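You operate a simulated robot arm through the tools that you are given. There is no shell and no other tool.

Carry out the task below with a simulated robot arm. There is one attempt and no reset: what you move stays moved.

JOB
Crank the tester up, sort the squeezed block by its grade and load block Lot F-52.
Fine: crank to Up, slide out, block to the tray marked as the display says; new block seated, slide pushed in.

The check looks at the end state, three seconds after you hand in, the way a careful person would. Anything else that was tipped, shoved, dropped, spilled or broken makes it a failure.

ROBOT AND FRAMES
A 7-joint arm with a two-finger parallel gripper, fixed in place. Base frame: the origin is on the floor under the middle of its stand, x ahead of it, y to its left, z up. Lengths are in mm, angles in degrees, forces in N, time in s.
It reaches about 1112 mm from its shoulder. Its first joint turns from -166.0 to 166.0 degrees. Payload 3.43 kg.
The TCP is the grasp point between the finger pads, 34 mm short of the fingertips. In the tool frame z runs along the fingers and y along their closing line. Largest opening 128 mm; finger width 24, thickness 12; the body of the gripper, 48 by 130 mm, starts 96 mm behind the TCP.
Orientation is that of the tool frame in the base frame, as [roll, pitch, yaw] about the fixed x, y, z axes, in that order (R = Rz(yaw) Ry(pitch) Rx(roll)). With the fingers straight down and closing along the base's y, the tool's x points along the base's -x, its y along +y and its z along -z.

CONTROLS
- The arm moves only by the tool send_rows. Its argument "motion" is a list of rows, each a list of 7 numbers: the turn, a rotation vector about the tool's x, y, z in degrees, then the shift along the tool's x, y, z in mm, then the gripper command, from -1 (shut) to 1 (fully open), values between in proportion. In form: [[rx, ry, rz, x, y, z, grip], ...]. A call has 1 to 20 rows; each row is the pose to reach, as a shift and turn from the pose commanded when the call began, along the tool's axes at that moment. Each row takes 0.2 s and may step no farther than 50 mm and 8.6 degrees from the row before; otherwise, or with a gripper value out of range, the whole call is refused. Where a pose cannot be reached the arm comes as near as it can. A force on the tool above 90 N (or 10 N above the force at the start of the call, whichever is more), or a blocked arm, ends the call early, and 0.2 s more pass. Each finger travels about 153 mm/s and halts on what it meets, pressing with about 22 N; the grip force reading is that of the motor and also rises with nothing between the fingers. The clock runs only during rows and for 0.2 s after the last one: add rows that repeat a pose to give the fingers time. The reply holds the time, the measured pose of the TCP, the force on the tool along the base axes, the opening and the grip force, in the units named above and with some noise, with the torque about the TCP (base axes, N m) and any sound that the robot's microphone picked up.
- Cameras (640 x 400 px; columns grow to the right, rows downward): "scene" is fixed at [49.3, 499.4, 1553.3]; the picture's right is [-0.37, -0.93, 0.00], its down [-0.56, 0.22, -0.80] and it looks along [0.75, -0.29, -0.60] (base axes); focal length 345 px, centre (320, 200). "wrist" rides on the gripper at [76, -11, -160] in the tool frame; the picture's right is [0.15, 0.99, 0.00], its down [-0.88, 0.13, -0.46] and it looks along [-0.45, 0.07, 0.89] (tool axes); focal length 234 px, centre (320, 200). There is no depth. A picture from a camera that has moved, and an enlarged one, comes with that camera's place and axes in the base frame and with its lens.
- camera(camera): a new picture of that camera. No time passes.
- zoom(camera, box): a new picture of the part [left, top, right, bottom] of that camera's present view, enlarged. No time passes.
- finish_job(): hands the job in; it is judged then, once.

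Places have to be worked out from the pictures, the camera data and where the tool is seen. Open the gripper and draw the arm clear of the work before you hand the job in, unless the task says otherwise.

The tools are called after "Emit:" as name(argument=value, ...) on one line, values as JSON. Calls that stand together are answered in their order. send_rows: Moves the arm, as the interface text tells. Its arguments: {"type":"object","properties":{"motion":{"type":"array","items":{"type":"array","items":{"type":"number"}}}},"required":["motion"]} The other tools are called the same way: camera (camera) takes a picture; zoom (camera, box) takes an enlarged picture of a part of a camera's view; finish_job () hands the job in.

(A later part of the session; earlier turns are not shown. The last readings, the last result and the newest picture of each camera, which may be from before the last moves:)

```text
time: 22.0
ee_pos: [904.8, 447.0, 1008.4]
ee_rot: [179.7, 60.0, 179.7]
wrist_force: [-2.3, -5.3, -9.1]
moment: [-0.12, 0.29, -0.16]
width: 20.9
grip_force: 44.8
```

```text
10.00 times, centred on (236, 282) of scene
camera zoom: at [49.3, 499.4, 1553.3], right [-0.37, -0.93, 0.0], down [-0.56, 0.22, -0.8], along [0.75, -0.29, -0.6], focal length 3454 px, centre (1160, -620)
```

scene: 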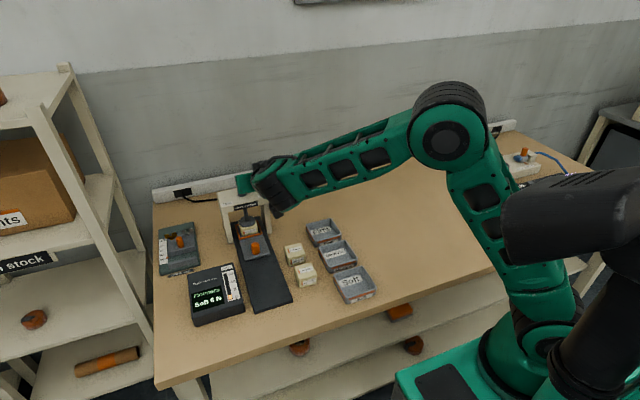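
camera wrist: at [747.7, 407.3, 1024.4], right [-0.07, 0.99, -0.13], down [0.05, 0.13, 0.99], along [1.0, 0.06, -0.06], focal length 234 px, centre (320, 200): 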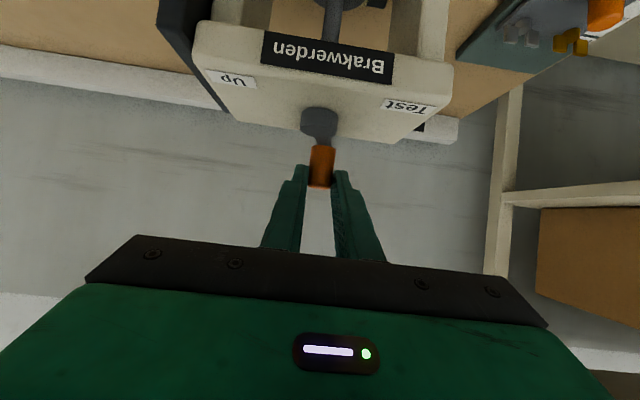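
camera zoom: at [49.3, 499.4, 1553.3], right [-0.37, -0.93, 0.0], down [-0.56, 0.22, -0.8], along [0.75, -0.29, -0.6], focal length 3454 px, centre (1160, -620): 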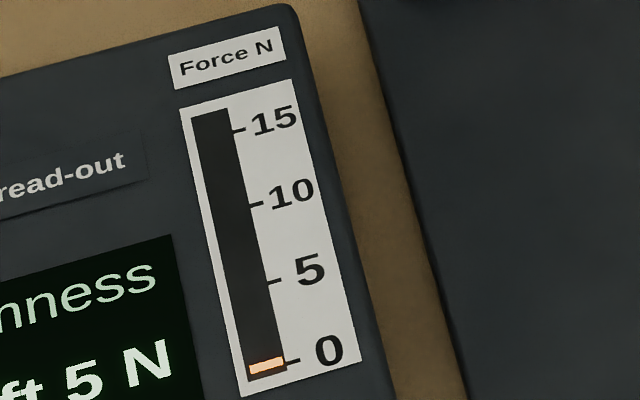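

Bar at about 0 now. I continue on the second turn through the left side.

Emit:
send_rows(motion=[[0, 0, 0, 3.33, 3.8, -5.75, -1], [0, 0, 0, 7.05, 5.8, -12.15, -1], [0, 0, 0, 10.91, 6.5, -18.81, -1], [0, 0, 0, 14.77, 5.8, -25.47, -1], [0, 0, 0, 18.48, 3.8, -31.88, -1], [0, 0, 0, 21.99, 0.6, -37.93, -1], [0, 0, 0, 25.15, -3.8, -43.38, -1]])

Emit:
zoom(camera="wrist", box=[200, 0, 500, 190])

Emit:
zoom(camera="scene", box=[180, 160, 300, 260])

Emit:
zoom(camera="scene", box=[180, 250, 300, 330])

```text
time: 23.6
ee_pos: [851.5, 443.0, 1009.5]
ee_rot: [179.8, 59.9, 179.8]
wrist_force: [-3.2, 3.7, -4.3]
moment: [-0.05, 0.36, 0.15]
width: 20.6
grip_force: 45.4
```

```text
2.11 times, centred on (350, 95) of wrist
camera zoom: at [677.3, 433.5, 1024.5], right [-0.07, 0.99, -0.12], down [0.05, 0.13, 0.99], along [1.0, 0.07, -0.06], focal length 493 px, centre (257, 421)
```

zoom: 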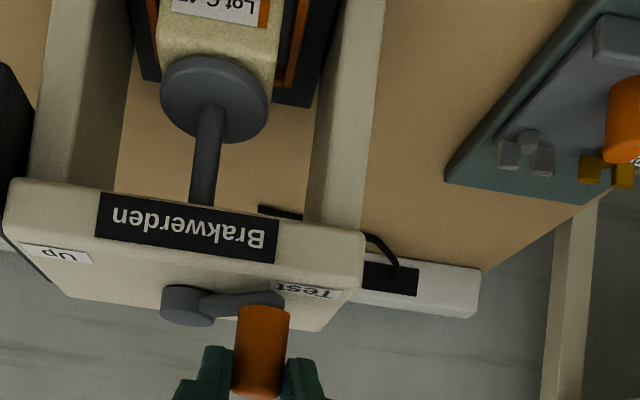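

```text
4.00 times, centred on (240, 210) of scene
camera zoom: at [49.3, 499.4, 1553.3], right [-0.37, -0.93, 0.0], down [-0.56, 0.22, -0.8], along [0.75, -0.29, -0.6], focal length 1381 px, centre (640, 160)
```

zoom: 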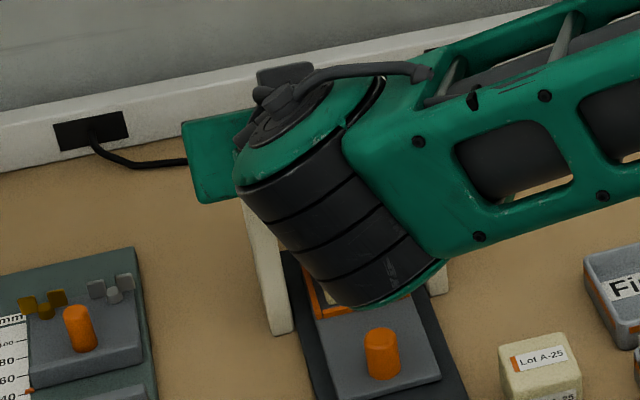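

```text
5.00 times, centred on (240, 290) of scene
camera zoom: at [49.3, 499.4, 1553.3], right [-0.37, -0.93, 0.0], down [-0.56, 0.22, -0.8], along [0.75, -0.29, -0.6], focal length 1727 px, centre (720, -250)
```

zoom: 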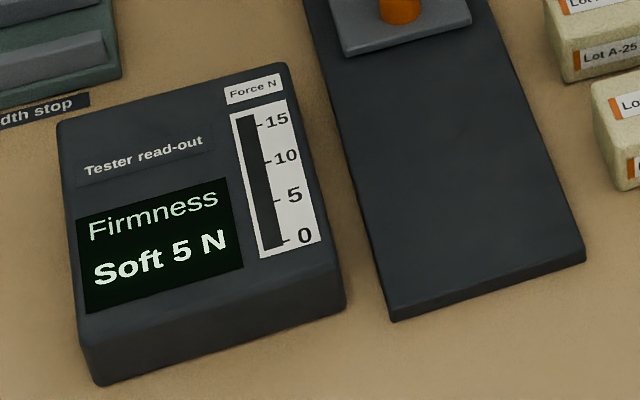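

Bar empty now; the crank still turns freely. I continue through the front again.

Emit:
send_rows(motion=[[0, 0, 0, 2.81, -5.4, -4.84, -1], [0, 0, 0, 5.07, -11.7, -8.74, -1], [0, 0, 0, 6.67, -18.7, -11.5, -1], [0, 0, 0, 7.67, -26.2, -13.23, -1], [0, 0, 0, 8.02, -33.9, -13.84, -1], [0, 0, 0, 7.67, -41.6, -13.23, -1], [0, 0, 0, 6.67, -49.1, -11.5, -1], [0, 0, 0, 5.07, -56.1, -8.74, -1]])

Emit:
zoom(camera="wrist", box=[200, 0, 500, 190])

Emit:
zoom(camera="scene", box=[180, 160, 300, 260])

```text
time: 25.4
ee_pos: [841.9, 385.3, 1011.1]
ee_rot: [179.9, 60.1, 179.7]
wrist_force: [-14.5, -9.3, -2.7]
moment: [-0.12, 0.55, -0.28]
width: 20.6
grip_force: 44.7
```

```text
2.11 times, centred on (350, 95) of wrist
camera zoom: at [667.6, 375.8, 1024.2], right [-0.07, 0.99, -0.13], down [0.05, 0.13, 0.99], along [1.0, 0.06, -0.05], focal length 493 px, centre (257, 421)
```

zoom: 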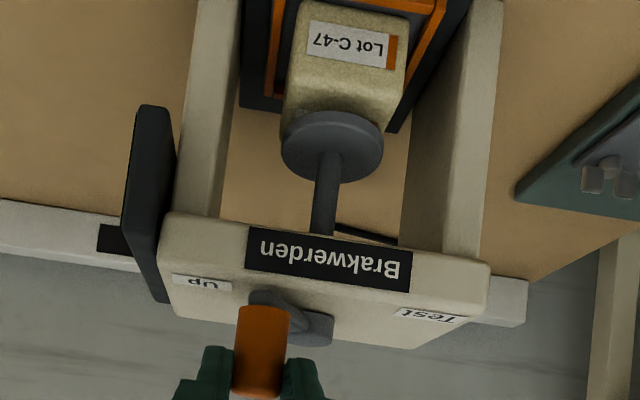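

```text
4.00 times, centred on (240, 210) of scene
camera zoom: at [49.3, 499.4, 1553.3], right [-0.37, -0.93, 0.0], down [-0.56, 0.22, -0.8], along [0.75, -0.29, -0.6], focal length 1381 px, centre (640, 160)
```

zoom: 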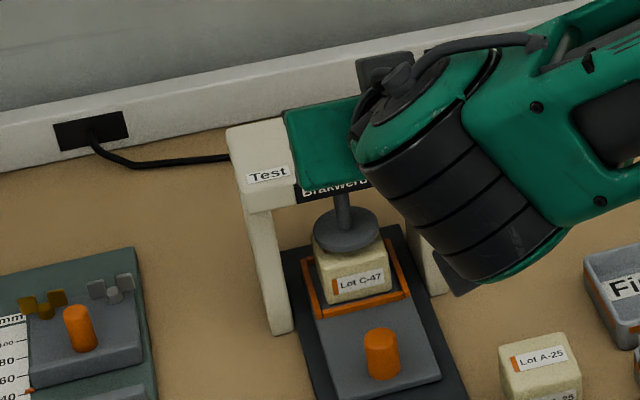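

The platen is visibly clear of the block. I continue toward the right ("Up") side for the second time.

Emit:
send_rows(motion=[[0, 0, 0, -2.26, -6.3, 3.89, -1], [0, 0, 0, -5.02, -11.8, 8.65, -1], [0, 0, 0, -8.17, -16.3, 14.1, -1], [0, 0, 0, -11.68, -19.5, 20.15, -1], [0, 0, 0, -15.45, -21.5, 26.64, -1], [0, 0, 0, -19.31, -22.2, 33.3, -1]])

Emit:
zoom(camera="wrist", box=[200, 0, 500, 190])

Emit:
zoom(camera="scene", box=[180, 160, 300, 260])

```text
time: 26.8
ee_pos: [881.9, 365.7, 1008.8]
ee_rot: [179.9, 59.9, 179.9]
wrist_force: [-12.0, -1.8, -3.8]
moment: [-0.11, -0.31, -0.08]
width: 20.5
grip_force: 44.7
```

```text
2.11 times, centred on (350, 95) of wrist
camera zoom: at [704.8, 354.9, 1024.7], right [-0.07, 0.99, -0.12], down [0.05, 0.13, 0.99], along [1.0, 0.07, -0.06], focal length 493 px, centre (257, 421)
```

zoom: 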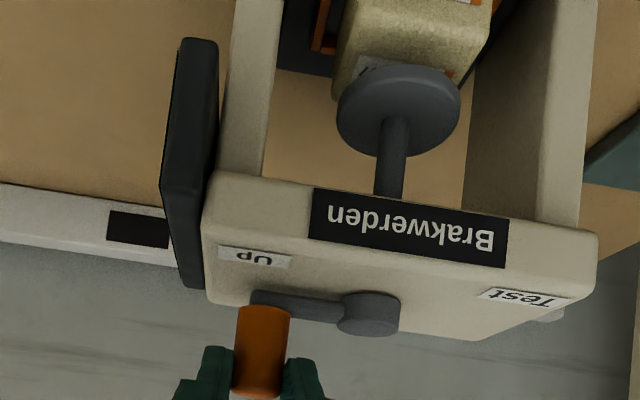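

```text
4.00 times, centred on (240, 210) of scene
camera zoom: at [49.3, 499.4, 1553.3], right [-0.37, -0.93, 0.0], down [-0.56, 0.22, -0.8], along [0.75, -0.29, -0.6], focal length 1381 px, centre (640, 160)
```

zoom: 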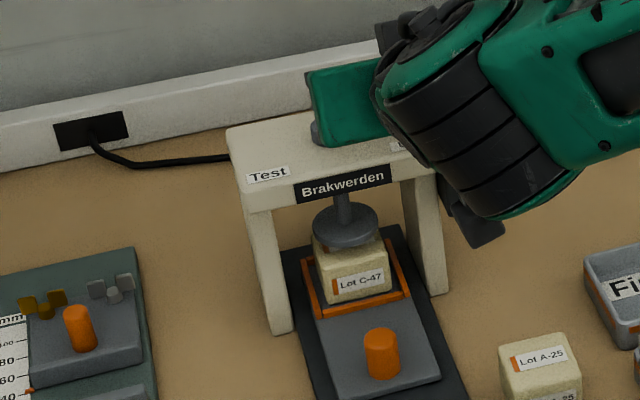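

At 270° (second turn) there's −12 N resisting in x, possibly the stop. I push a little further to check.

Emit:
send_rows(motion=[[0, 0, 0, -1.0, 0.1, 1.73, -1], [0, 0, 0, -2.0, 0.3, 3.46, -1], [0, 0, 0, -2.0, 0.3, 3.46, -1]])

```text
time: 27.6
ee_pos: [884.1, 365.7, 1009.8]
ee_rot: [179.8, 59.9, 179.8]
wrist_force: [-35.1, -8.0, -1.7]
moment: [-0.18, 0.77, -0.23]
width: 20.9
grip_force: 45.4
```

The force rose to −35 N in 2 mm: the end stop at Up is reached. I relax the push, open partly and withdraw along the tool axis.

Emit:
send_rows(motion=[[0, 0, 0, 1.4, 0, -2.4, -1], [0, 0, 0, 1.4, 0, -2.4, -0.6], [0, 0, 0, 1.4, 0, -2.4, -0.2], [0, 0, 0, 1.4, 0, -2.4, -0.1], [0, 0, 0, 1.4, 0, -30, -0.1], [0, 0, 0, 1.4, 0, -70, -0.1], [0, 0, 0, 1.4, 0, -110, -0.1], [0, 0, 0, 1.4, 0, -140, -0.1]])

Emit:
camera(camera="wrist")

Emit:
camera(camera="scene")

```text
time: 29.4
ee_pos: [764.3, 364.9, 1078.8]
ee_rot: [179.8, 60.0, 179.8]
wrist_force: [0.5, 0.7, -0.3]
moment: [0.0, 0.01, 0.02]
width: 57.4
grip_force: 0.0
```

```text
taken
camera wrist: at [588.2, 354.8, 1093.9], right [-0.07, 0.99, -0.12], down [0.05, 0.13, 0.99], along [1.0, 0.07, -0.06], focal length 234 px, centre (320, 200)
```

wrist: 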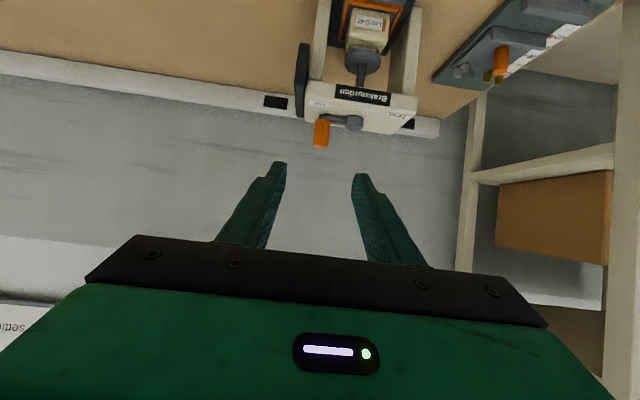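

```text
taken
```

scene: 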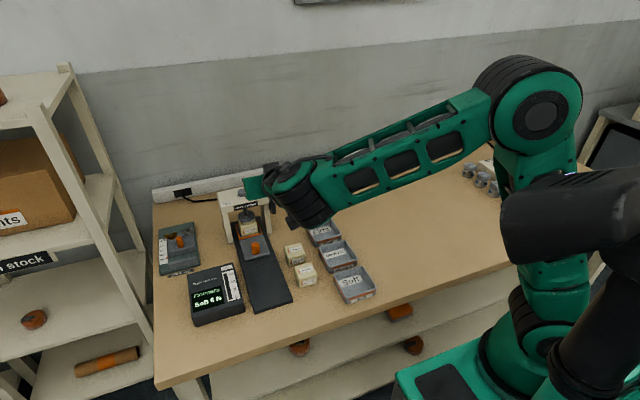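

Crank is at Up. Now I move back and down with less tilt to look at the slide and its knob.

Emit:
send_rows(motion=[[0, 5, 0, 25, 7, -11.8, -0.1], [0, 10, 0, 50, 14, -23.7, -0.1], [0, 15, 0, 75, 21, -35.5, -0.1], [0, 20, 0, 100, 28, -47.4, -0.1], [0, 25, 0, 125.4, 35, -59.2, -0.1], [0, 25, 0, 125.4, 35, -59.2, -0.1]])

Emit:
camera(camera="wrist")

Emit:
zoom(camera="wrist", box=[220, 40, 420, 165])

Emit:
zoom(camera="scene", box=[180, 160, 300, 260])

```text
time: 30.8
ee_pos: [649.7, 399.5, 998.4]
ee_rot: [179.8, 35.0, 179.8]
wrist_force: [-0.9, -0.5, -0.3]
moment: [0.0, -0.01, 0.01]
width: 57.5
grip_force: 0.1
```

```text
taken
camera wrist: at [496.0, 388.8, 1087.0], right [-0.12, 0.99, -0.08], down [0.46, 0.13, 0.88], along [0.88, 0.07, -0.47], focal length 234 px, centre (320, 200)
```

wrist: 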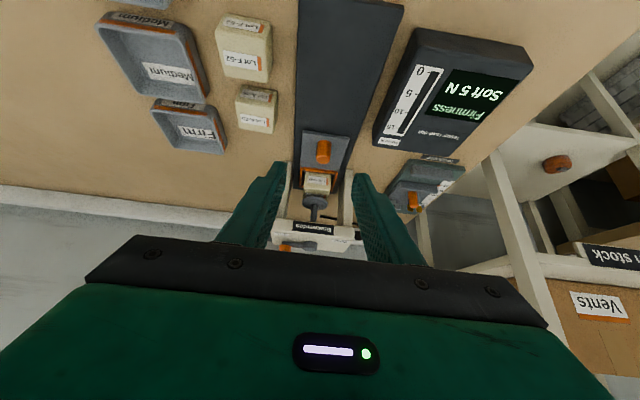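

```text
3.20 times, centred on (320, 102) of wrist
camera zoom: at [496.0, 388.8, 1087.0], right [-0.12, 0.99, -0.08], down [0.46, 0.13, 0.88], along [0.88, 0.07, -0.47], focal length 749 px, centre (320, 512)
```

zoom: 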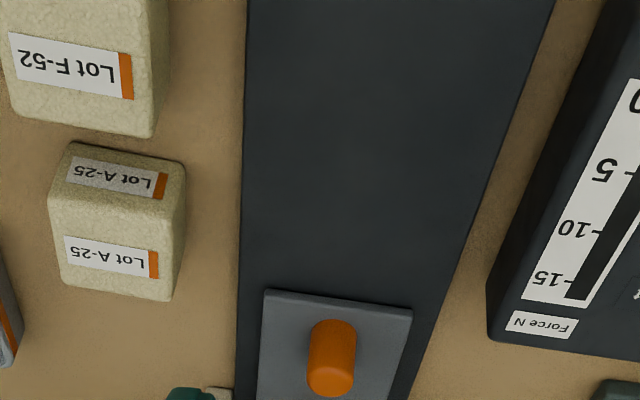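

```text
4.00 times, centred on (240, 210) of scene
camera zoom: at [49.3, 499.4, 1553.3], right [-0.37, -0.93, 0.0], down [-0.56, 0.22, -0.8], along [0.75, -0.29, -0.6], focal length 1381 px, centre (640, 160)
```

zoom: 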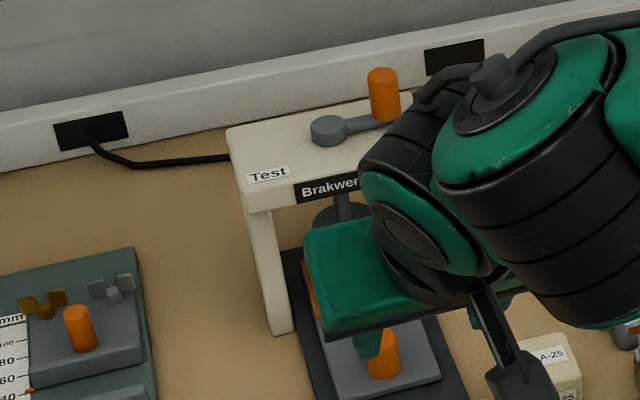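

The crank lever clearly sits on the Up side. The slide knob is at about (783, 410), z 828–864, and the rail runs nearly along x (yaw ≈1°). I move to a pre-grasp at 45° tilt.

Emit:
send_rows(motion=[[0, -3.3, 0, -3.7, 3.5, 33, -0.1], [0, -6.6, 0, -7.5, 7, 66, -0.1], [0, -10, 0, -11.2, 10.5, 99.2, -0.1], [0, -10, 0, -11.2, 10.5, 99.2, -0.1]])

Emit:
zoom(camera="wrist", box=[220, 60, 420, 220])

```text
time: 31.8
ee_pos: [714.5, 411.1, 924.9]
ee_rot: [179.8, 44.9, 179.9]
wrist_force: [0.5, 0.0, -0.1]
moment: [0.01, -0.03, -0.01]
width: 57.6
grip_force: 0.1
```

```text
2.50 times, centred on (320, 140) of wrist
camera zoom: at [549.3, 401.8, 985.0], right [-0.1, 0.99, -0.1], down [0.3, 0.13, 0.95], along [0.95, 0.07, -0.31], focal length 585 px, centre (320, 350)
```

zoom: 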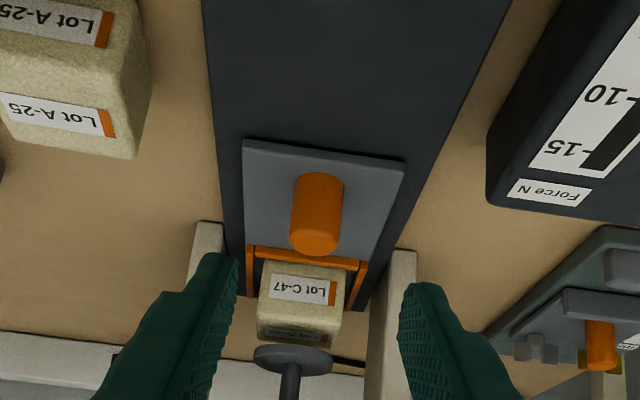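

Knob is centred between the fingers at about (779, 411). I advance along the tool axis and close on it.

Emit:
send_rows(motion=[[0, 0, 0, 1, 0, 28, -0.1], [0, 0, 0, 2, 0, 55, -0.1], [0, 0, 0, 2.8, 0, 79, -0.1], [0, 0, 0, 2.8, 0, 79, -0.1], [0, 0, 0, 2.8, 0, 79, -0.5], [0, 0, 0, 2.8, 0, 79, -1], [0, 0, 0, 2.8, 0, 79, -1]])

Emit:
zoom(camera="wrist", box=[220, 60, 420, 220])

```text
time: 33.4
ee_pos: [770.8, 409.5, 867.4]
ee_rot: [-180.0, 44.9, 179.8]
wrist_force: [-4.9, -16.7, -0.7]
moment: [-0.41, 0.0, -0.43]
width: 22.5
grip_force: 45.4
```

```text
2.50 times, centred on (320, 140) of wrist
camera zoom: at [603.8, 399.9, 927.4], right [-0.1, 0.99, -0.1], down [0.3, 0.13, 0.94], along [0.95, 0.06, -0.31], focal length 585 px, centre (320, 350)
```

zoom: 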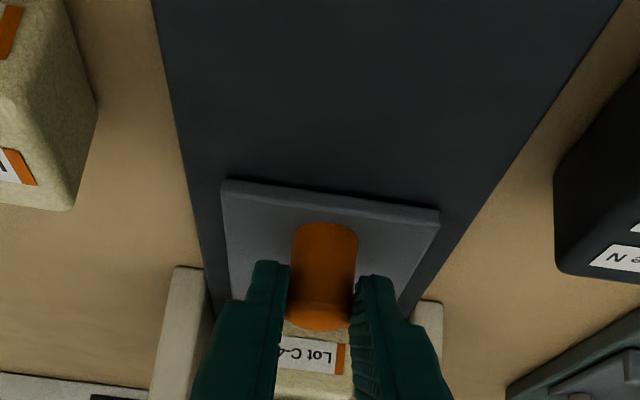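

Gripped (22.5 mm). I pull the slide toward −x by 20 mm as a test, easing y by −1.5.

Emit:
send_rows(motion=[[0, 0, 0, 3.5, -1.5, -3.5, -1], [0, 0, 0, 7.07, -2, -7.07, -1], [0, 0, 0, 10.6, -2, -10.6, -1], [0, 0, 0, 14.1, -2, -14.1, -1]])

Emit:
camera(camera="scene")

```text
time: 34.4
ee_pos: [750.1, 409.5, 866.8]
ee_rot: [179.8, 45.0, 179.7]
wrist_force: [0.2, -8.0, 2.5]
moment: [-0.16, 0.12, -0.17]
width: 22.6
grip_force: 44.9
```

```text
taken
```

scene: 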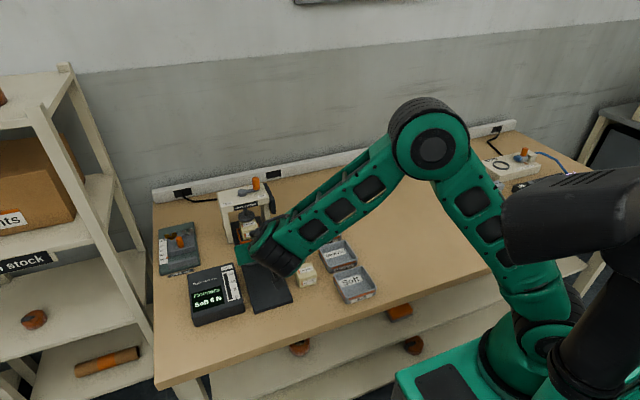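

The slide glides easily. I keep pulling in steps of 8 mm, watching the force for its end stop.

Emit:
send_rows(motion=[[0, 0, 0, 5.66, -0.8, -5.66, -1], [0, 0, 0, 11.3, -1, -11.3, -1], [0, 0, 0, 17, -1, -17, -1], [0, 0, 0, 22.6, -1, -22.6, -1], [0, 0, 0, 28.3, -1, -28.3, -1], [0, 0, 0, 33.9, -1, -33.9, -1], [0, 0, 0, 39.6, -1, -39.6, -1]])

Emit:
zoom(camera="scene", box=[180, 170, 340, 320])

Emit:
camera(camera="wrist")

```text
time: 36.0
ee_pos: [693.3, 408.2, 867.6]
ee_rot: [179.7, 45.1, 179.8]
wrist_force: [0.1, 11.4, 10.7]
moment: [0.32, -0.71, 0.29]
width: 23.0
grip_force: 44.7
```

```text
2.67 times, centred on (260, 245) of scene
camera zoom: at [49.3, 499.4, 1553.3], right [-0.37, -0.93, 0.0], down [-0.56, 0.22, -0.8], along [0.75, -0.29, -0.6], focal length 921 px, centre (480, 80)
```

zoom: 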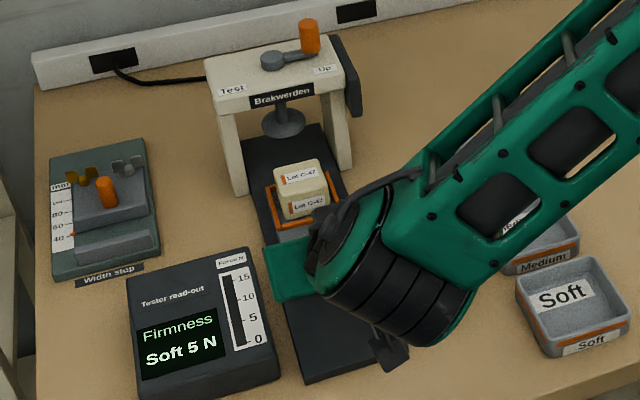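

```text
taken
camera wrist: at [527.4, 398.7, 927.2], right [-0.1, 0.99, -0.1], down [0.3, 0.13, 0.95], along [0.95, 0.07, -0.31], focal length 234 px, centre (320, 200)
```

wrist: 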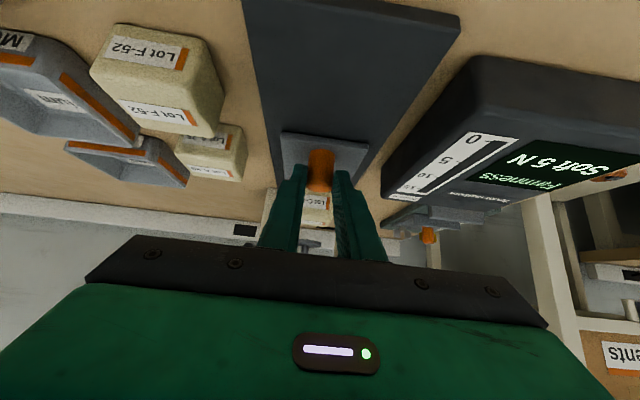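

The block and holder come out with the slide. I pull further until the stop.

Emit:
send_rows(motion=[[0, 0, 0, 5.66, 0.5, -5.66, -1], [0, 0, 0, 11.3, 0.5, -11.3, -1], [0, 0, 0, 17, 0.5, -17, -1], [0, 0, 0, 22.6, 0.5, -22.6, -1], [0, 0, 0, 28.3, 0.5, -28.3, -1]])

Emit:
zoom(camera="scene", box=[180, 170, 340, 320])

```text
time: 37.2
ee_pos: [654.1, 409.6, 866.4]
ee_rot: [179.8, 44.9, 179.9]
wrist_force: [0.0, 20.0, 4.3]
moment: [0.48, 0.3, 0.52]
width: 22.9
grip_force: 45.0
```

```text
2.67 times, centred on (260, 245) of scene
camera zoom: at [49.3, 499.4, 1553.3], right [-0.37, -0.93, 0.0], down [-0.56, 0.22, -0.8], along [0.75, -0.29, -0.6], focal length 921 px, centre (480, 80)
```

zoom: 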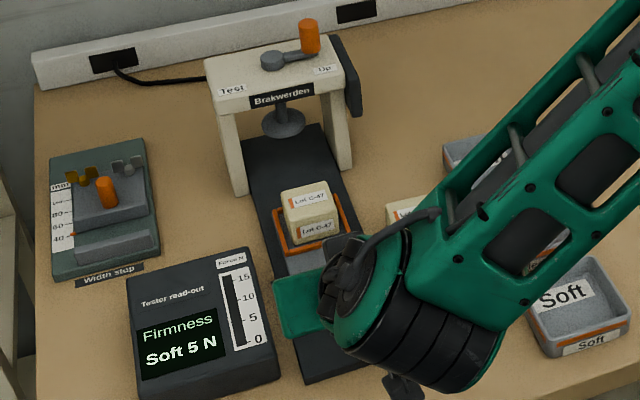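

Still free. I continue with y eased by +2.

Emit:
send_rows(motion=[[0, 0, 0, 4.24, 1.5, -4.24, -1], [0, 0, 0, 8.5, 2, -8.5, -1], [0, 0, 0, 12.7, 2, -12.7, -1], [0, 0, 0, 17, 2, -17, -1], [0, 0, 0, 21.2, 2, -21.2, -1]])

Emit:
zoom(camera="scene", box=[180, 170, 340, 320])

Emit:
camera(camera="wrist")

```text
time: 38.4
ee_pos: [628.0, 409.2, 867.9]
ee_rot: [179.7, 45.1, 179.5]
wrist_force: [36.0, 15.6, -0.2]
moment: [0.29, -0.8, 0.35]
width: 23.4
grip_force: 45.2
```

```text
2.67 times, centred on (260, 245) of scene
camera zoom: at [49.3, 499.4, 1553.3], right [-0.37, -0.93, 0.0], down [-0.56, 0.22, -0.8], along [0.75, -0.29, -0.6], focal length 921 px, centre (480, 80)
```

zoom: 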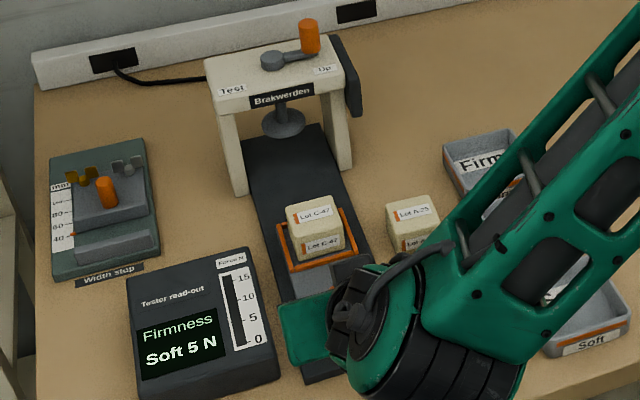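

```text
taken
camera wrist: at [460.6, 400.0, 926.7], right [-0.1, 0.99, -0.1], down [0.3, 0.13, 0.95], along [0.95, 0.06, -0.31], focal length 234 px, centre (320, 200)
```

wrist: 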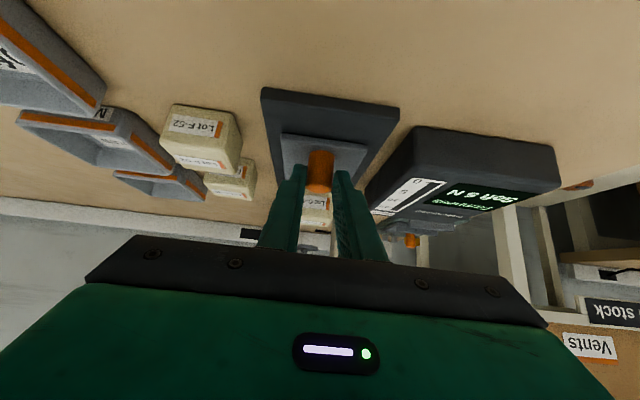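

Fx jumped to +36 N: the slide is at its outer stop after ~142 mm. I relax, open and back away along the tool axis.

Emit:
send_rows(motion=[[0, 0, 0, -3.5, 0, 3.5, -1], [0, 0, 0, -3.5, 0, 3.5, -0.6], [0, 0, 0, -3.5, 0, 3.5, -0.2], [0, 0, 0, -3.5, 0, 3.5, -0.1], [0, 0, 0, -3.5, 0, -20, -0.1], [0, 0, 0, -3.5, 0, -60, -0.1], [0, 0, 0, -3.5, 0, -100, -0.1], [0, 0, 0, -3.5, 0, -100, -0.1]])

```text
time: 40.2
ee_pos: [555.2, 411.4, 940.2]
ee_rot: [179.9, 44.9, 179.8]
wrist_force: [-0.6, -0.4, 0.3]
moment: [0.0, 0.01, 0.04]
width: 57.4
grip_force: 0.1
```

Released and clear. I raise the tool and reduce tilt to see the block in its holder and the rest from above.

Emit:
send_rows(motion=[[0, 6, 0, -22, -2, 2, -0.1], [0, 12, 0, -44, -4, 4, -0.1], [0, 18, 0, -66, -7, 6, -0.1], [0, 24, 0, -88, -9, 8, -0.1], [0, 30, 0, -109.3, -11.4, 10.6, -0.1], [0, 30, 0, -109.3, -11.4, 10.6, -0.1]])

Emit:
camera(camera="wrist")

Emit:
camera(camera="scene")

```text
time: 41.6
ee_pos: [640.1, 398.9, 1010.4]
ee_rot: [180.0, 14.9, 179.9]
wrist_force: [-0.8, -1.0, 0.0]
moment: [-0.01, -0.03, 0.02]
width: 57.6
grip_force: 0.0
```

```text
taken
camera wrist: at [526.6, 388.2, 1145.5], right [-0.14, 0.99, -0.04], down [0.73, 0.13, 0.67], along [0.66, 0.07, -0.74], focal length 234 px, centre (320, 200)
```

wrist: 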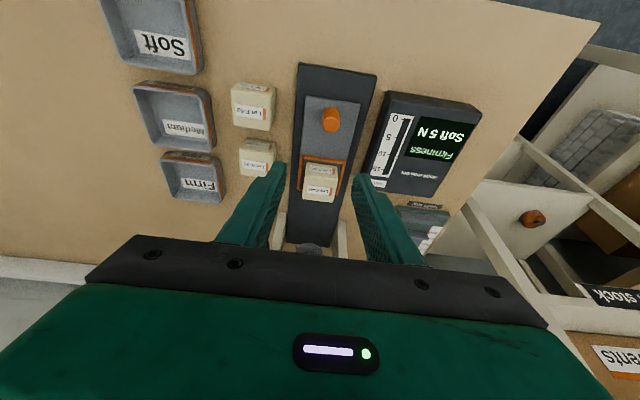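

```text
taken
```

scene: 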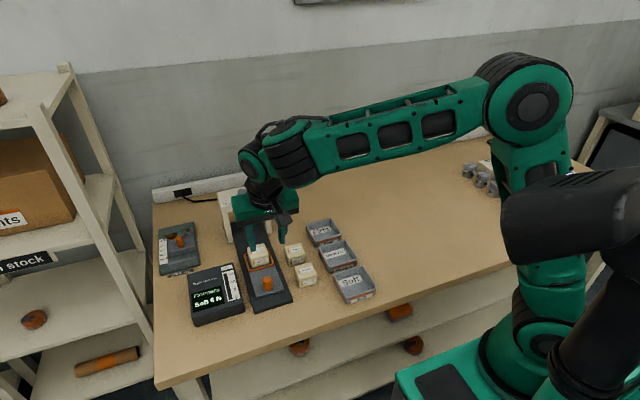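

Good overview. I zoom on the holder with its block, on the two loose blocks and the Soft tray from both cameras.

Emit:
zoom(camera="wrist", box=[210, 60, 390, 220])

Emit:
zoom(camera="scene", box=[230, 220, 330, 320])

Emit:
zoom(camera="scene", box=[280, 210, 390, 310])

Emit:
zoom(camera="wrist", box=[90, 0, 290, 140])

```text
2.50 times, centred on (300, 140) of wrist
camera zoom: at [526.6, 388.2, 1145.5], right [-0.14, 0.99, -0.04], down [0.73, 0.13, 0.67], along [0.66, 0.07, -0.74], focal length 585 px, centre (370, 350)
```

zoom: 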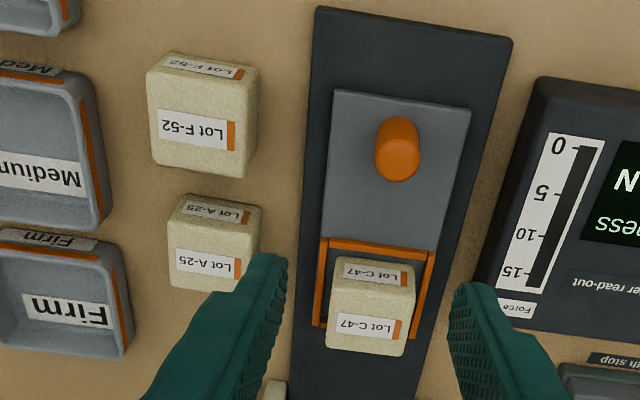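

```text
4.00 times, centred on (280, 270) of scene
camera zoom: at [49.3, 499.4, 1553.3], right [-0.37, -0.93, 0.0], down [-0.56, 0.22, -0.8], along [0.75, -0.29, -0.6], focal length 1381 px, centre (480, -80)
```

zoom: 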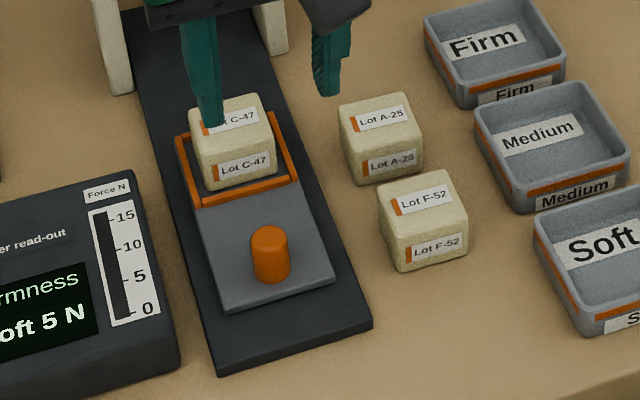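

```text
4.00 times, centred on (335, 260) of scene
camera zoom: at [49.3, 499.4, 1553.3], right [-0.37, -0.93, 0.0], down [-0.56, 0.22, -0.8], along [0.75, -0.29, -0.6], focal length 1381 px, centre (260, -40)
```

zoom: 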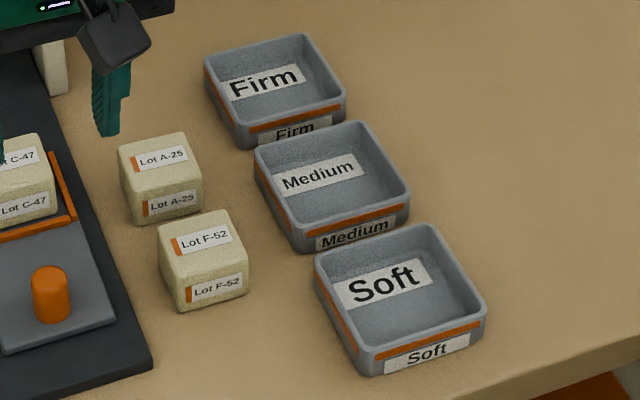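

```text
2.86 times, centred on (190, 70) of wrist
camera zoom: at [526.6, 388.2, 1145.5], right [-0.14, 0.99, -0.04], down [0.73, 0.13, 0.67], along [0.66, 0.07, -0.74], focal length 669 px, centre (691, 571)
```

zoom: 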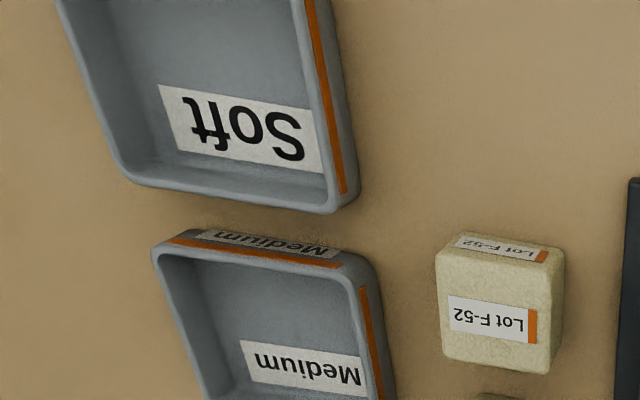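

C-47 sits centred near (743, 410), top around z≈875; the Soft tray centre is near (569, 197). I move above C-47 with the fingers straight down, checking reach.

Emit:
send_rows(motion=[[0, 3.7, 0, -21.6, 2.8, 18.7, 0.1], [0, 7.4, 0, -43.3, 5.5, 37.4, 0.2], [0, 11.1, 0, -65, 8.3, 56.1, 0.25], [0, 14.9, 0, -86.6, 11, 74.8, 0.25], [0, 14.9, 0, -86.6, 11, 74.8, 0.25], [0, 14.9, 0, -86.6, 11, 74.8, 0.25]])

Emit:
camera(camera="wrist")

Emit:
camera(camera="scene")

```text
time: 43.0
ee_pos: [743.3, 410.1, 960.0]
ee_rot: [179.9, 0.0, 179.9]
wrist_force: [0.7, 0.0, 0.7]
moment: [0.0, -0.01, 0.01]
width: 79.8
grip_force: 0.1
```

```text
taken
camera wrist: at [667.6, 398.8, 1120.6], right [-0.15, 0.99, 0.0], down [0.88, 0.13, 0.46], along [0.45, 0.07, -0.89], focal length 234 px, centre (320, 200)
```

wrist: 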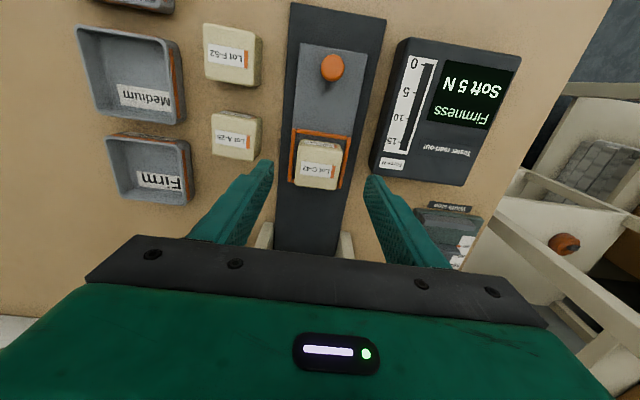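

```text
taken
```

scene: 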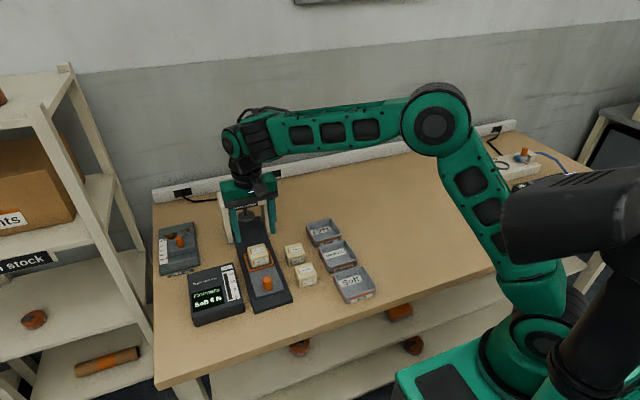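

Straight-down reach is fine here. I zoom on C-47 to centre the grasp.

Emit:
zoom(camera="wrist", box=[260, 110, 380, 200])

Emit:
zoom(camera="scene", box=[225, 195, 305, 275])

```text
4.44 times, centred on (320, 155) of wrist
camera zoom: at [667.6, 398.8, 1120.6], right [-0.15, 0.99, 0.0], down [0.88, 0.13, 0.46], along [0.45, 0.07, -0.89], focal length 1041 px, centre (320, 400)
```

zoom: 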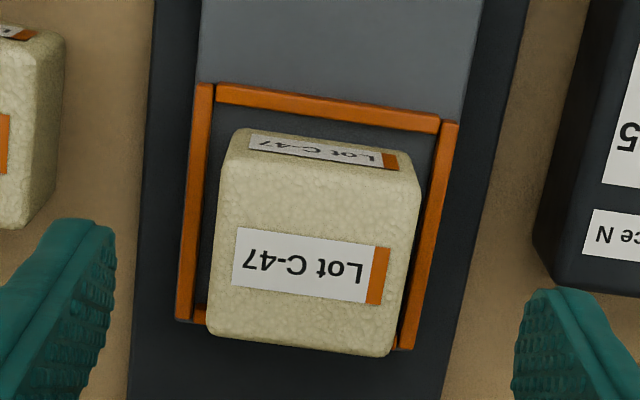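

```text
5.00 times, centred on (265, 235) of scene
camera zoom: at [49.3, 499.4, 1553.3], right [-0.37, -0.93, 0.0], down [-0.56, 0.22, -0.8], along [0.75, -0.29, -0.6], focal length 1727 px, centre (595, 25)
```

zoom: 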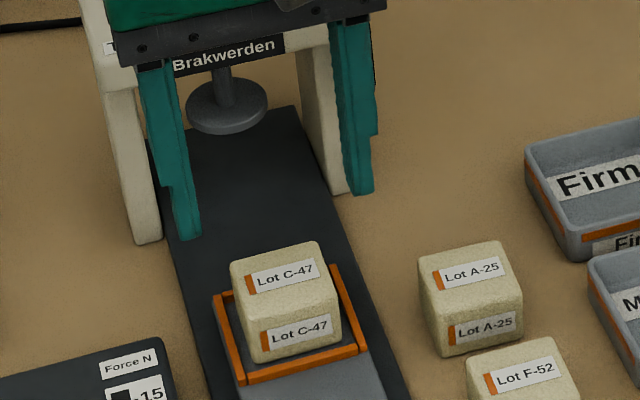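

C-47's top face is centred at about (754.5, 410), 46 mm wide, and the pocket (bars at y 376/444, x 723/787) is centred at (755, 410). I shift +11 mm in x and descend to grip its upper part, fingertips staying above the bars.

Emit:
send_rows(motion=[[0, 0, 0, -11.2, -0.3, 0, 0.25], [0, 0, 0, -11.2, -0.3, 30, 0.25], [0, 0, 0, -11.2, -0.3, 55, 0.25], [0, 0, 0, -11.2, -0.3, 75, 0.25], [0, 0, 0, -11.2, -0.3, 75, 0.25]])

Emit:
camera(camera="wrist")

Emit:
zoom(camera="scene", box=[225, 195, 305, 275])

```text
time: 44.2
ee_pos: [755.1, 410.4, 884.2]
ee_rot: [179.8, 0.1, 179.9]
wrist_force: [0.0, 0.5, -0.4]
moment: [0.0, 0.04, -0.03]
width: 79.9
grip_force: 0.1
```

```text
taken
camera wrist: at [678.9, 399.7, 1044.8], right [-0.15, 0.99, 0.0], down [0.88, 0.13, 0.46], along [0.45, 0.07, -0.89], focal length 234 px, centre (320, 200)
```

wrist: 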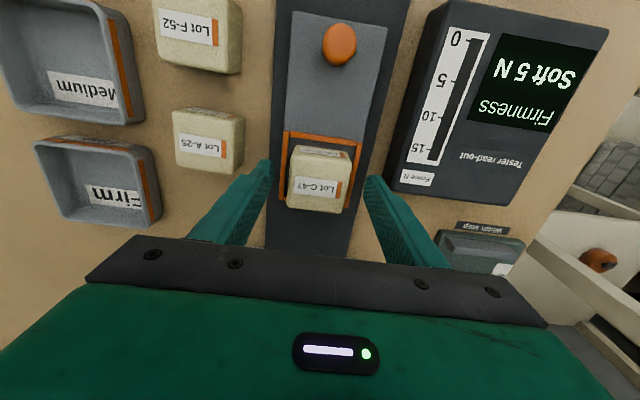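

```text
5.00 times, centred on (265, 235) of scene
camera zoom: at [49.3, 499.4, 1553.3], right [-0.37, -0.93, 0.0], down [-0.56, 0.22, -0.8], along [0.75, -0.29, -0.6], focal length 1727 px, centre (595, 25)
```

zoom: 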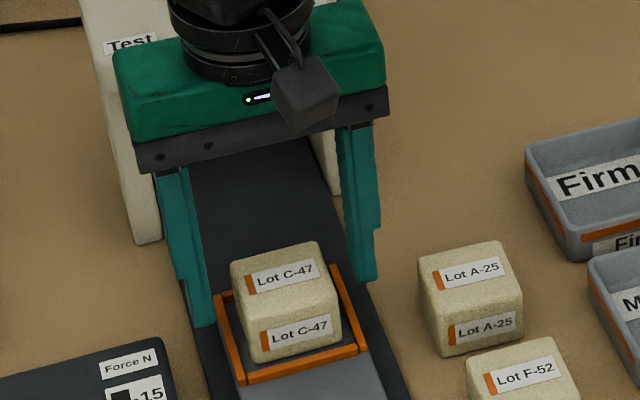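

Fingertips (z≈850) sit about 20 mm below the block's top on both sides, above the bars. I close on the block.

Emit:
send_rows(motion=[[0, 0, 0, 0, 0, 0, 0], [0, 0, 0, 0, 0, 0, -0.3], [0, 0, 0, 0, 0, 0, -0.5], [0, 0, 0, 0, 0, 0, -0.5]])

Emit:
zoom(camera="wrist", box=[240, 120, 400, 240])

```text
time: 45.2
ee_pos: [754.6, 410.3, 884.2]
ee_rot: [179.9, 0.1, 180.0]
wrist_force: [0.0, -0.8, -0.4]
moment: [-0.02, 0.0, 0.02]
width: 50.5
grip_force: 21.8
```

```text
3.33 times, centred on (320, 180) of wrist
camera zoom: at [679.0, 399.7, 1044.8], right [-0.15, 0.99, 0.0], down [0.88, 0.13, 0.46], along [0.45, 0.07, -0.89], focal length 781 px, centre (320, 267)
```

zoom: 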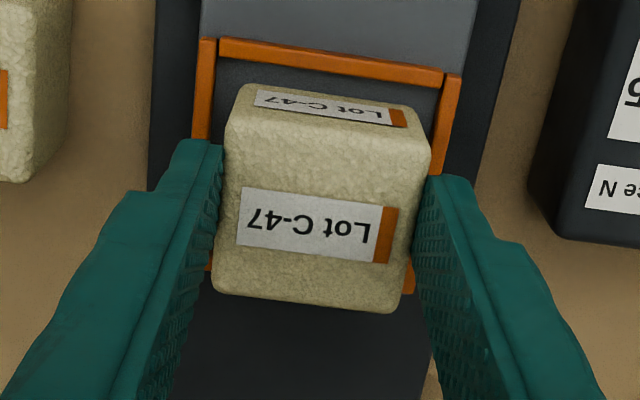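

Block gripped at 50.5 mm width with 22 N. I lift it straight up and check.

Emit:
send_rows(motion=[[0, 0, 0, 0, 0, -10, -0.5], [0, 0, 0, 0, 0, -25, -0.5], [0, 0, 0, 0, 0, -50, -0.5], [0, 0, 0, 0, 0, -75, -0.5], [0, 0, 0, 0, 0, -100, -0.5], [0, 0, 0, 0, 0, -100, -0.5]])

Emit:
camera(camera="wrist")

Emit:
camera(camera="scene")

```text
time: 46.6
ee_pos: [755.3, 410.7, 985.5]
ee_rot: [179.8, 0.0, 180.0]
wrist_force: [1.4, 0.0, 0.2]
moment: [-0.04, -0.01, 0.0]
width: 50.2
grip_force: 21.7
```

```text
taken
camera wrist: at [679.7, 399.8, 1144.8], right [-0.15, 0.99, 0.0], down [0.88, 0.13, 0.46], along [0.45, 0.07, -0.89], focal length 234 px, centre (320, 200)
```

wrist: 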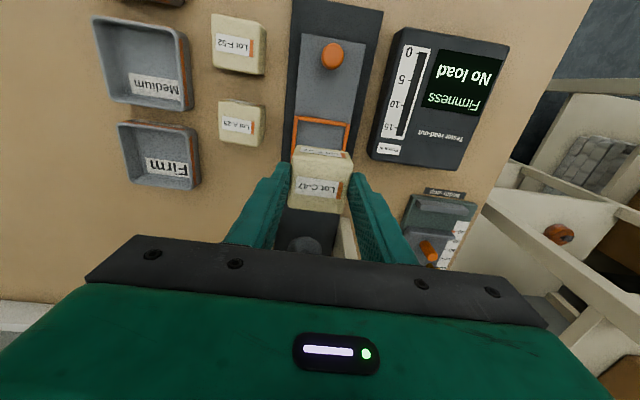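

```text
taken
```

scene: 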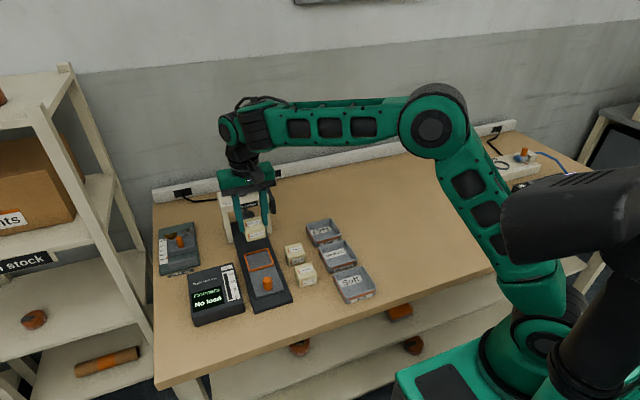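

Block lifted, display now "No load" (the grade was Soft). I carry it at this height to above the Soft tray.

Emit:
send_rows(motion=[[0, 0, 0, 26, -30, 0, -0.5], [0, 0, 0, 52, -60, 0, -0.5], [0, 0, 0, 80, -92, 0, -0.5], [0, 0, 0, 107, -123, 0, -0.5], [0, 0, 0, 134, -154, 0, -0.5], [0, 0, 0, 160, -184, 0, -0.5], [0, 0, 0, 186, -214, 0, -0.5], [0, 0, 0, 186, -214, 0, -0.5]])

Emit:
camera(camera="wrist")

Emit:
camera(camera="scene")

```text
time: 48.4
ee_pos: [566.7, 196.4, 984.1]
ee_rot: [180.0, 0.0, 179.9]
wrist_force: [-0.3, -0.1, -0.1]
moment: [0.04, -0.02, -0.04]
width: 50.3
grip_force: 21.6
```

```text
taken
camera wrist: at [491.2, 185.0, 1143.5], right [-0.15, 0.99, 0.0], down [0.88, 0.13, 0.46], along [0.45, 0.07, -0.89], focal length 234 px, centre (320, 200)
```

wrist: 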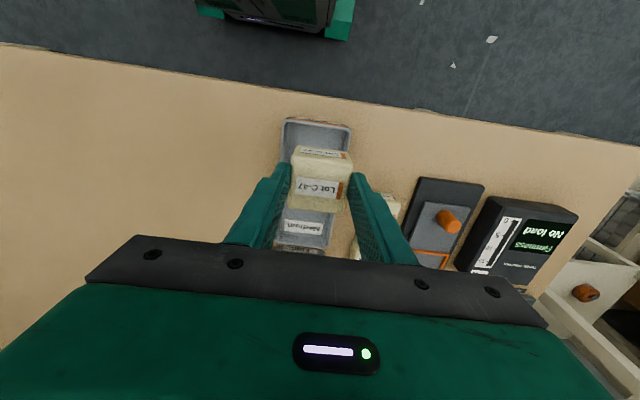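

```text
taken
```

scene: 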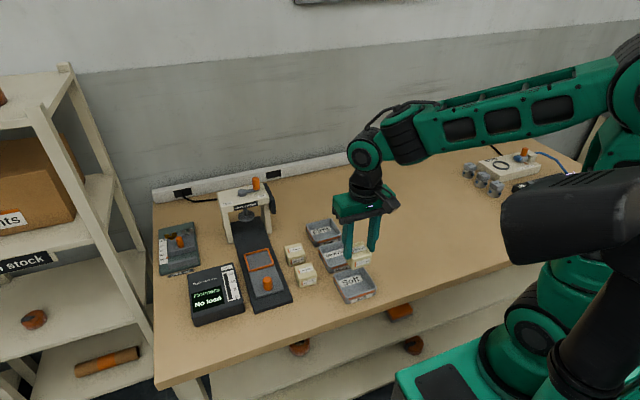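

I zoom to see the tray under the carried block and align.

Emit:
zoom(camera="wrist", box=[250, 90, 410, 230])

Emit:
zoom(camera="scene", box=[310, 210, 410, 310])

```text
2.86 times, centred on (330, 160) of wrist
camera zoom: at [491.2, 185.0, 1143.5], right [-0.15, 0.99, 0.0], down [0.88, 0.13, 0.46], along [0.45, 0.07, -0.89], focal length 669 px, centre (291, 314)
```

zoom: 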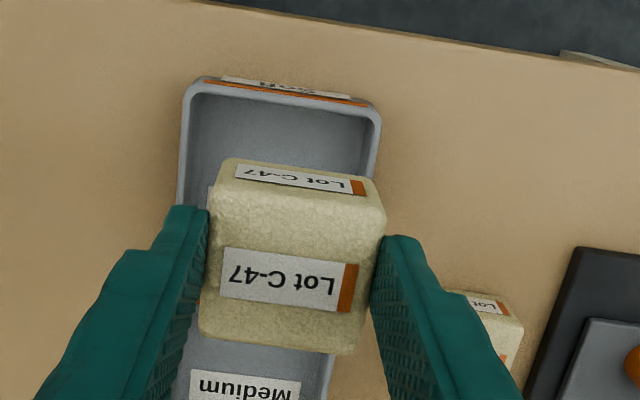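

```text
4.00 times, centred on (360, 260) of scene
camera zoom: at [49.3, 499.4, 1553.3], right [-0.37, -0.93, 0.0], down [-0.56, 0.22, -0.8], along [0.75, -0.29, -0.6], focal length 1381 px, centre (160, -40)
```

zoom: 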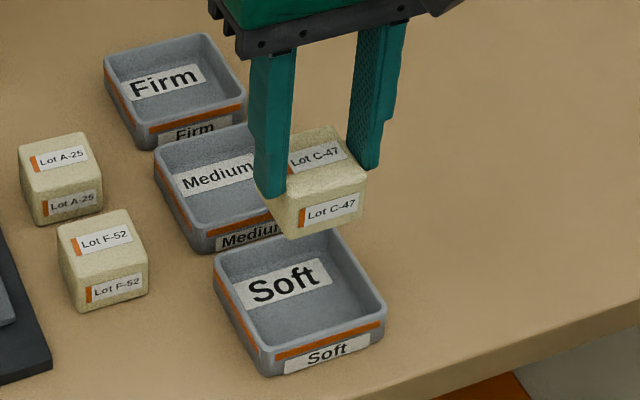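

Tray rim triangulates at z≈830 with its centre near (582, 190). I shift there and descend to just above the expected contact height.

Emit:
send_rows(motion=[[0, 0, 0, -15.3, -6.4, 0, -0.5], [0, 0, 0, -15.3, -6.4, 30, -0.5], [0, 0, 0, -15.3, -6.4, 60, -0.5], [0, 0, 0, -15.3, -6.4, 85, -0.5], [0, 0, 0, -15.3, -6.4, 85, -0.5]])

Emit:
zoom(camera="scene", box=[310, 210, 410, 310])

Emit:
zoom(camera="wrist", box=[250, 90, 410, 230])

```text
time: 49.6
ee_pos: [584.2, 187.2, 899.0]
ee_rot: [179.9, 0.0, 179.9]
wrist_force: [-0.3, 0.0, -0.3]
moment: [0.01, 0.03, 0.0]
width: 50.3
grip_force: 21.8
```

```text
4.00 times, centred on (360, 260) of scene
camera zoom: at [49.3, 499.4, 1553.3], right [-0.37, -0.93, 0.0], down [-0.56, 0.22, -0.8], along [0.75, -0.29, -0.6], focal length 1381 px, centre (160, -40)
```

zoom: 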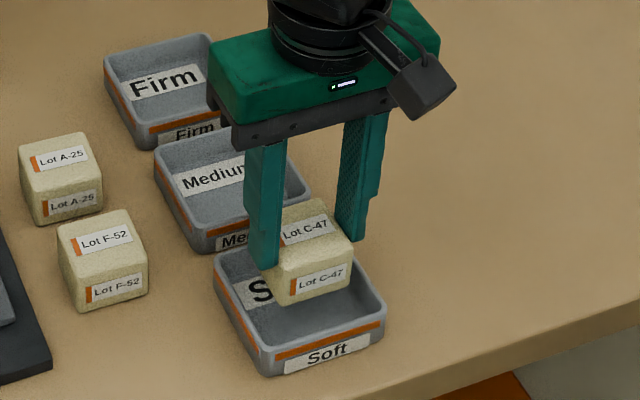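

```text
2.86 times, centred on (330, 160) of wrist
camera zoom: at [508.1, 177.1, 1058.9], right [-0.15, 0.99, 0.0], down [0.88, 0.13, 0.46], along [0.45, 0.07, -0.89], focal length 669 px, centre (291, 314)
```

zoom: 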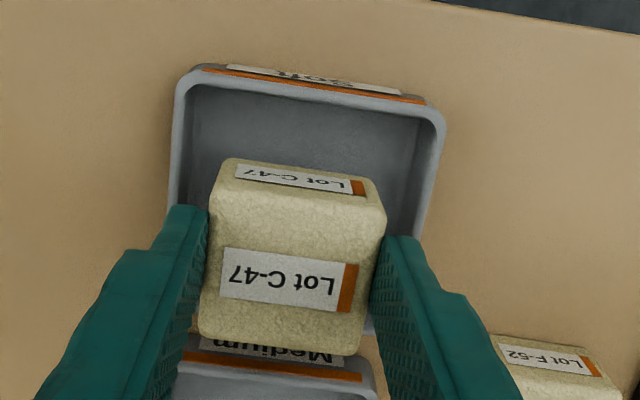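

The block is over the tray's middle, about 20 mm above its floor. I descend 12 mm more and watch the force.

Emit:
send_rows(motion=[[0, 0, 0, 0, 2.5, 4, -0.5], [0, 0, 0, 0, 2.5, 8, -0.5], [0, 0, 0, 0, 2.5, 12, -0.5]])

Emit:
zoom(camera="scene", box=[310, 210, 410, 310])

```text
time: 50.4
ee_pos: [582.8, 190.7, 886.7]
ee_rot: [179.9, 0.1, 179.9]
wrist_force: [0.3, 0.6, 0.5]
moment: [-0.02, 0.01, 0.0]
width: 50.5
grip_force: 22.4
```

```text
4.00 times, centred on (360, 260) of scene
camera zoom: at [49.3, 499.4, 1553.3], right [-0.37, -0.93, 0.0], down [-0.56, 0.22, -0.8], along [0.75, -0.29, -0.6], focal length 1381 px, centre (160, -40)
```

zoom: 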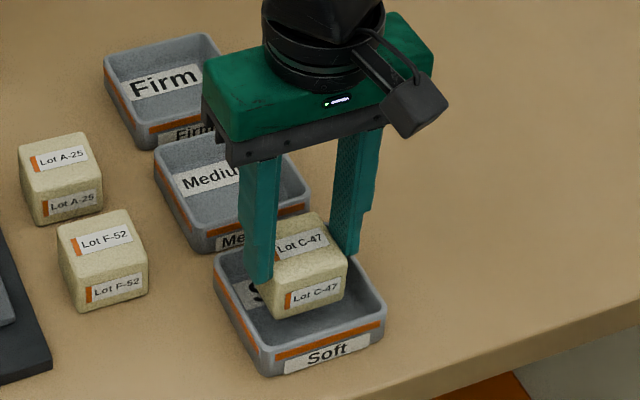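

Not in contact yet. I descend in 2 mm steps.

Emit:
send_rows(motion=[[0, 0, 0, 0, 0, 2, -0.5], [0, 0, 0, 0, 0, 4, -0.5], [0, 0, 0, 0, 0, 6, -0.5]])

```text
time: 51.2
ee_pos: [583.7, 191.6, 882.6]
ee_rot: [180.0, 0.1, 179.9]
wrist_force: [0.1, 0.1, 0.0]
moment: [0.01, -0.01, 0.01]
width: 50.3
grip_force: 21.7
```

Emit:
send_rows(motion=[[0, 0, 0, 0, 0, 2, -0.5], [0, 0, 0, 0, 0, 4, -0.5], [0, 0, 0, 0, 0, 4, -0.5]])

Emit:
zoom(camera="scene", box=[310, 210, 410, 310])

```text
time: 52.0
ee_pos: [582.8, 193.4, 876.7]
ee_rot: [179.9, 0.0, 179.9]
wrist_force: [-0.1, -0.3, -0.1]
moment: [0.0, -0.01, -0.01]
width: 50.6
grip_force: 21.8
```

```text
4.00 times, centred on (360, 260) of scene
camera zoom: at [49.3, 499.4, 1553.3], right [-0.37, -0.93, 0.0], down [-0.56, 0.22, -0.8], along [0.75, -0.29, -0.6], focal length 1381 px, centre (160, -40)
```

zoom: 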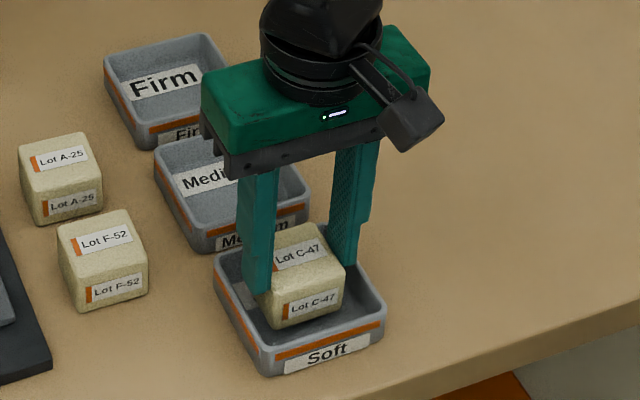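

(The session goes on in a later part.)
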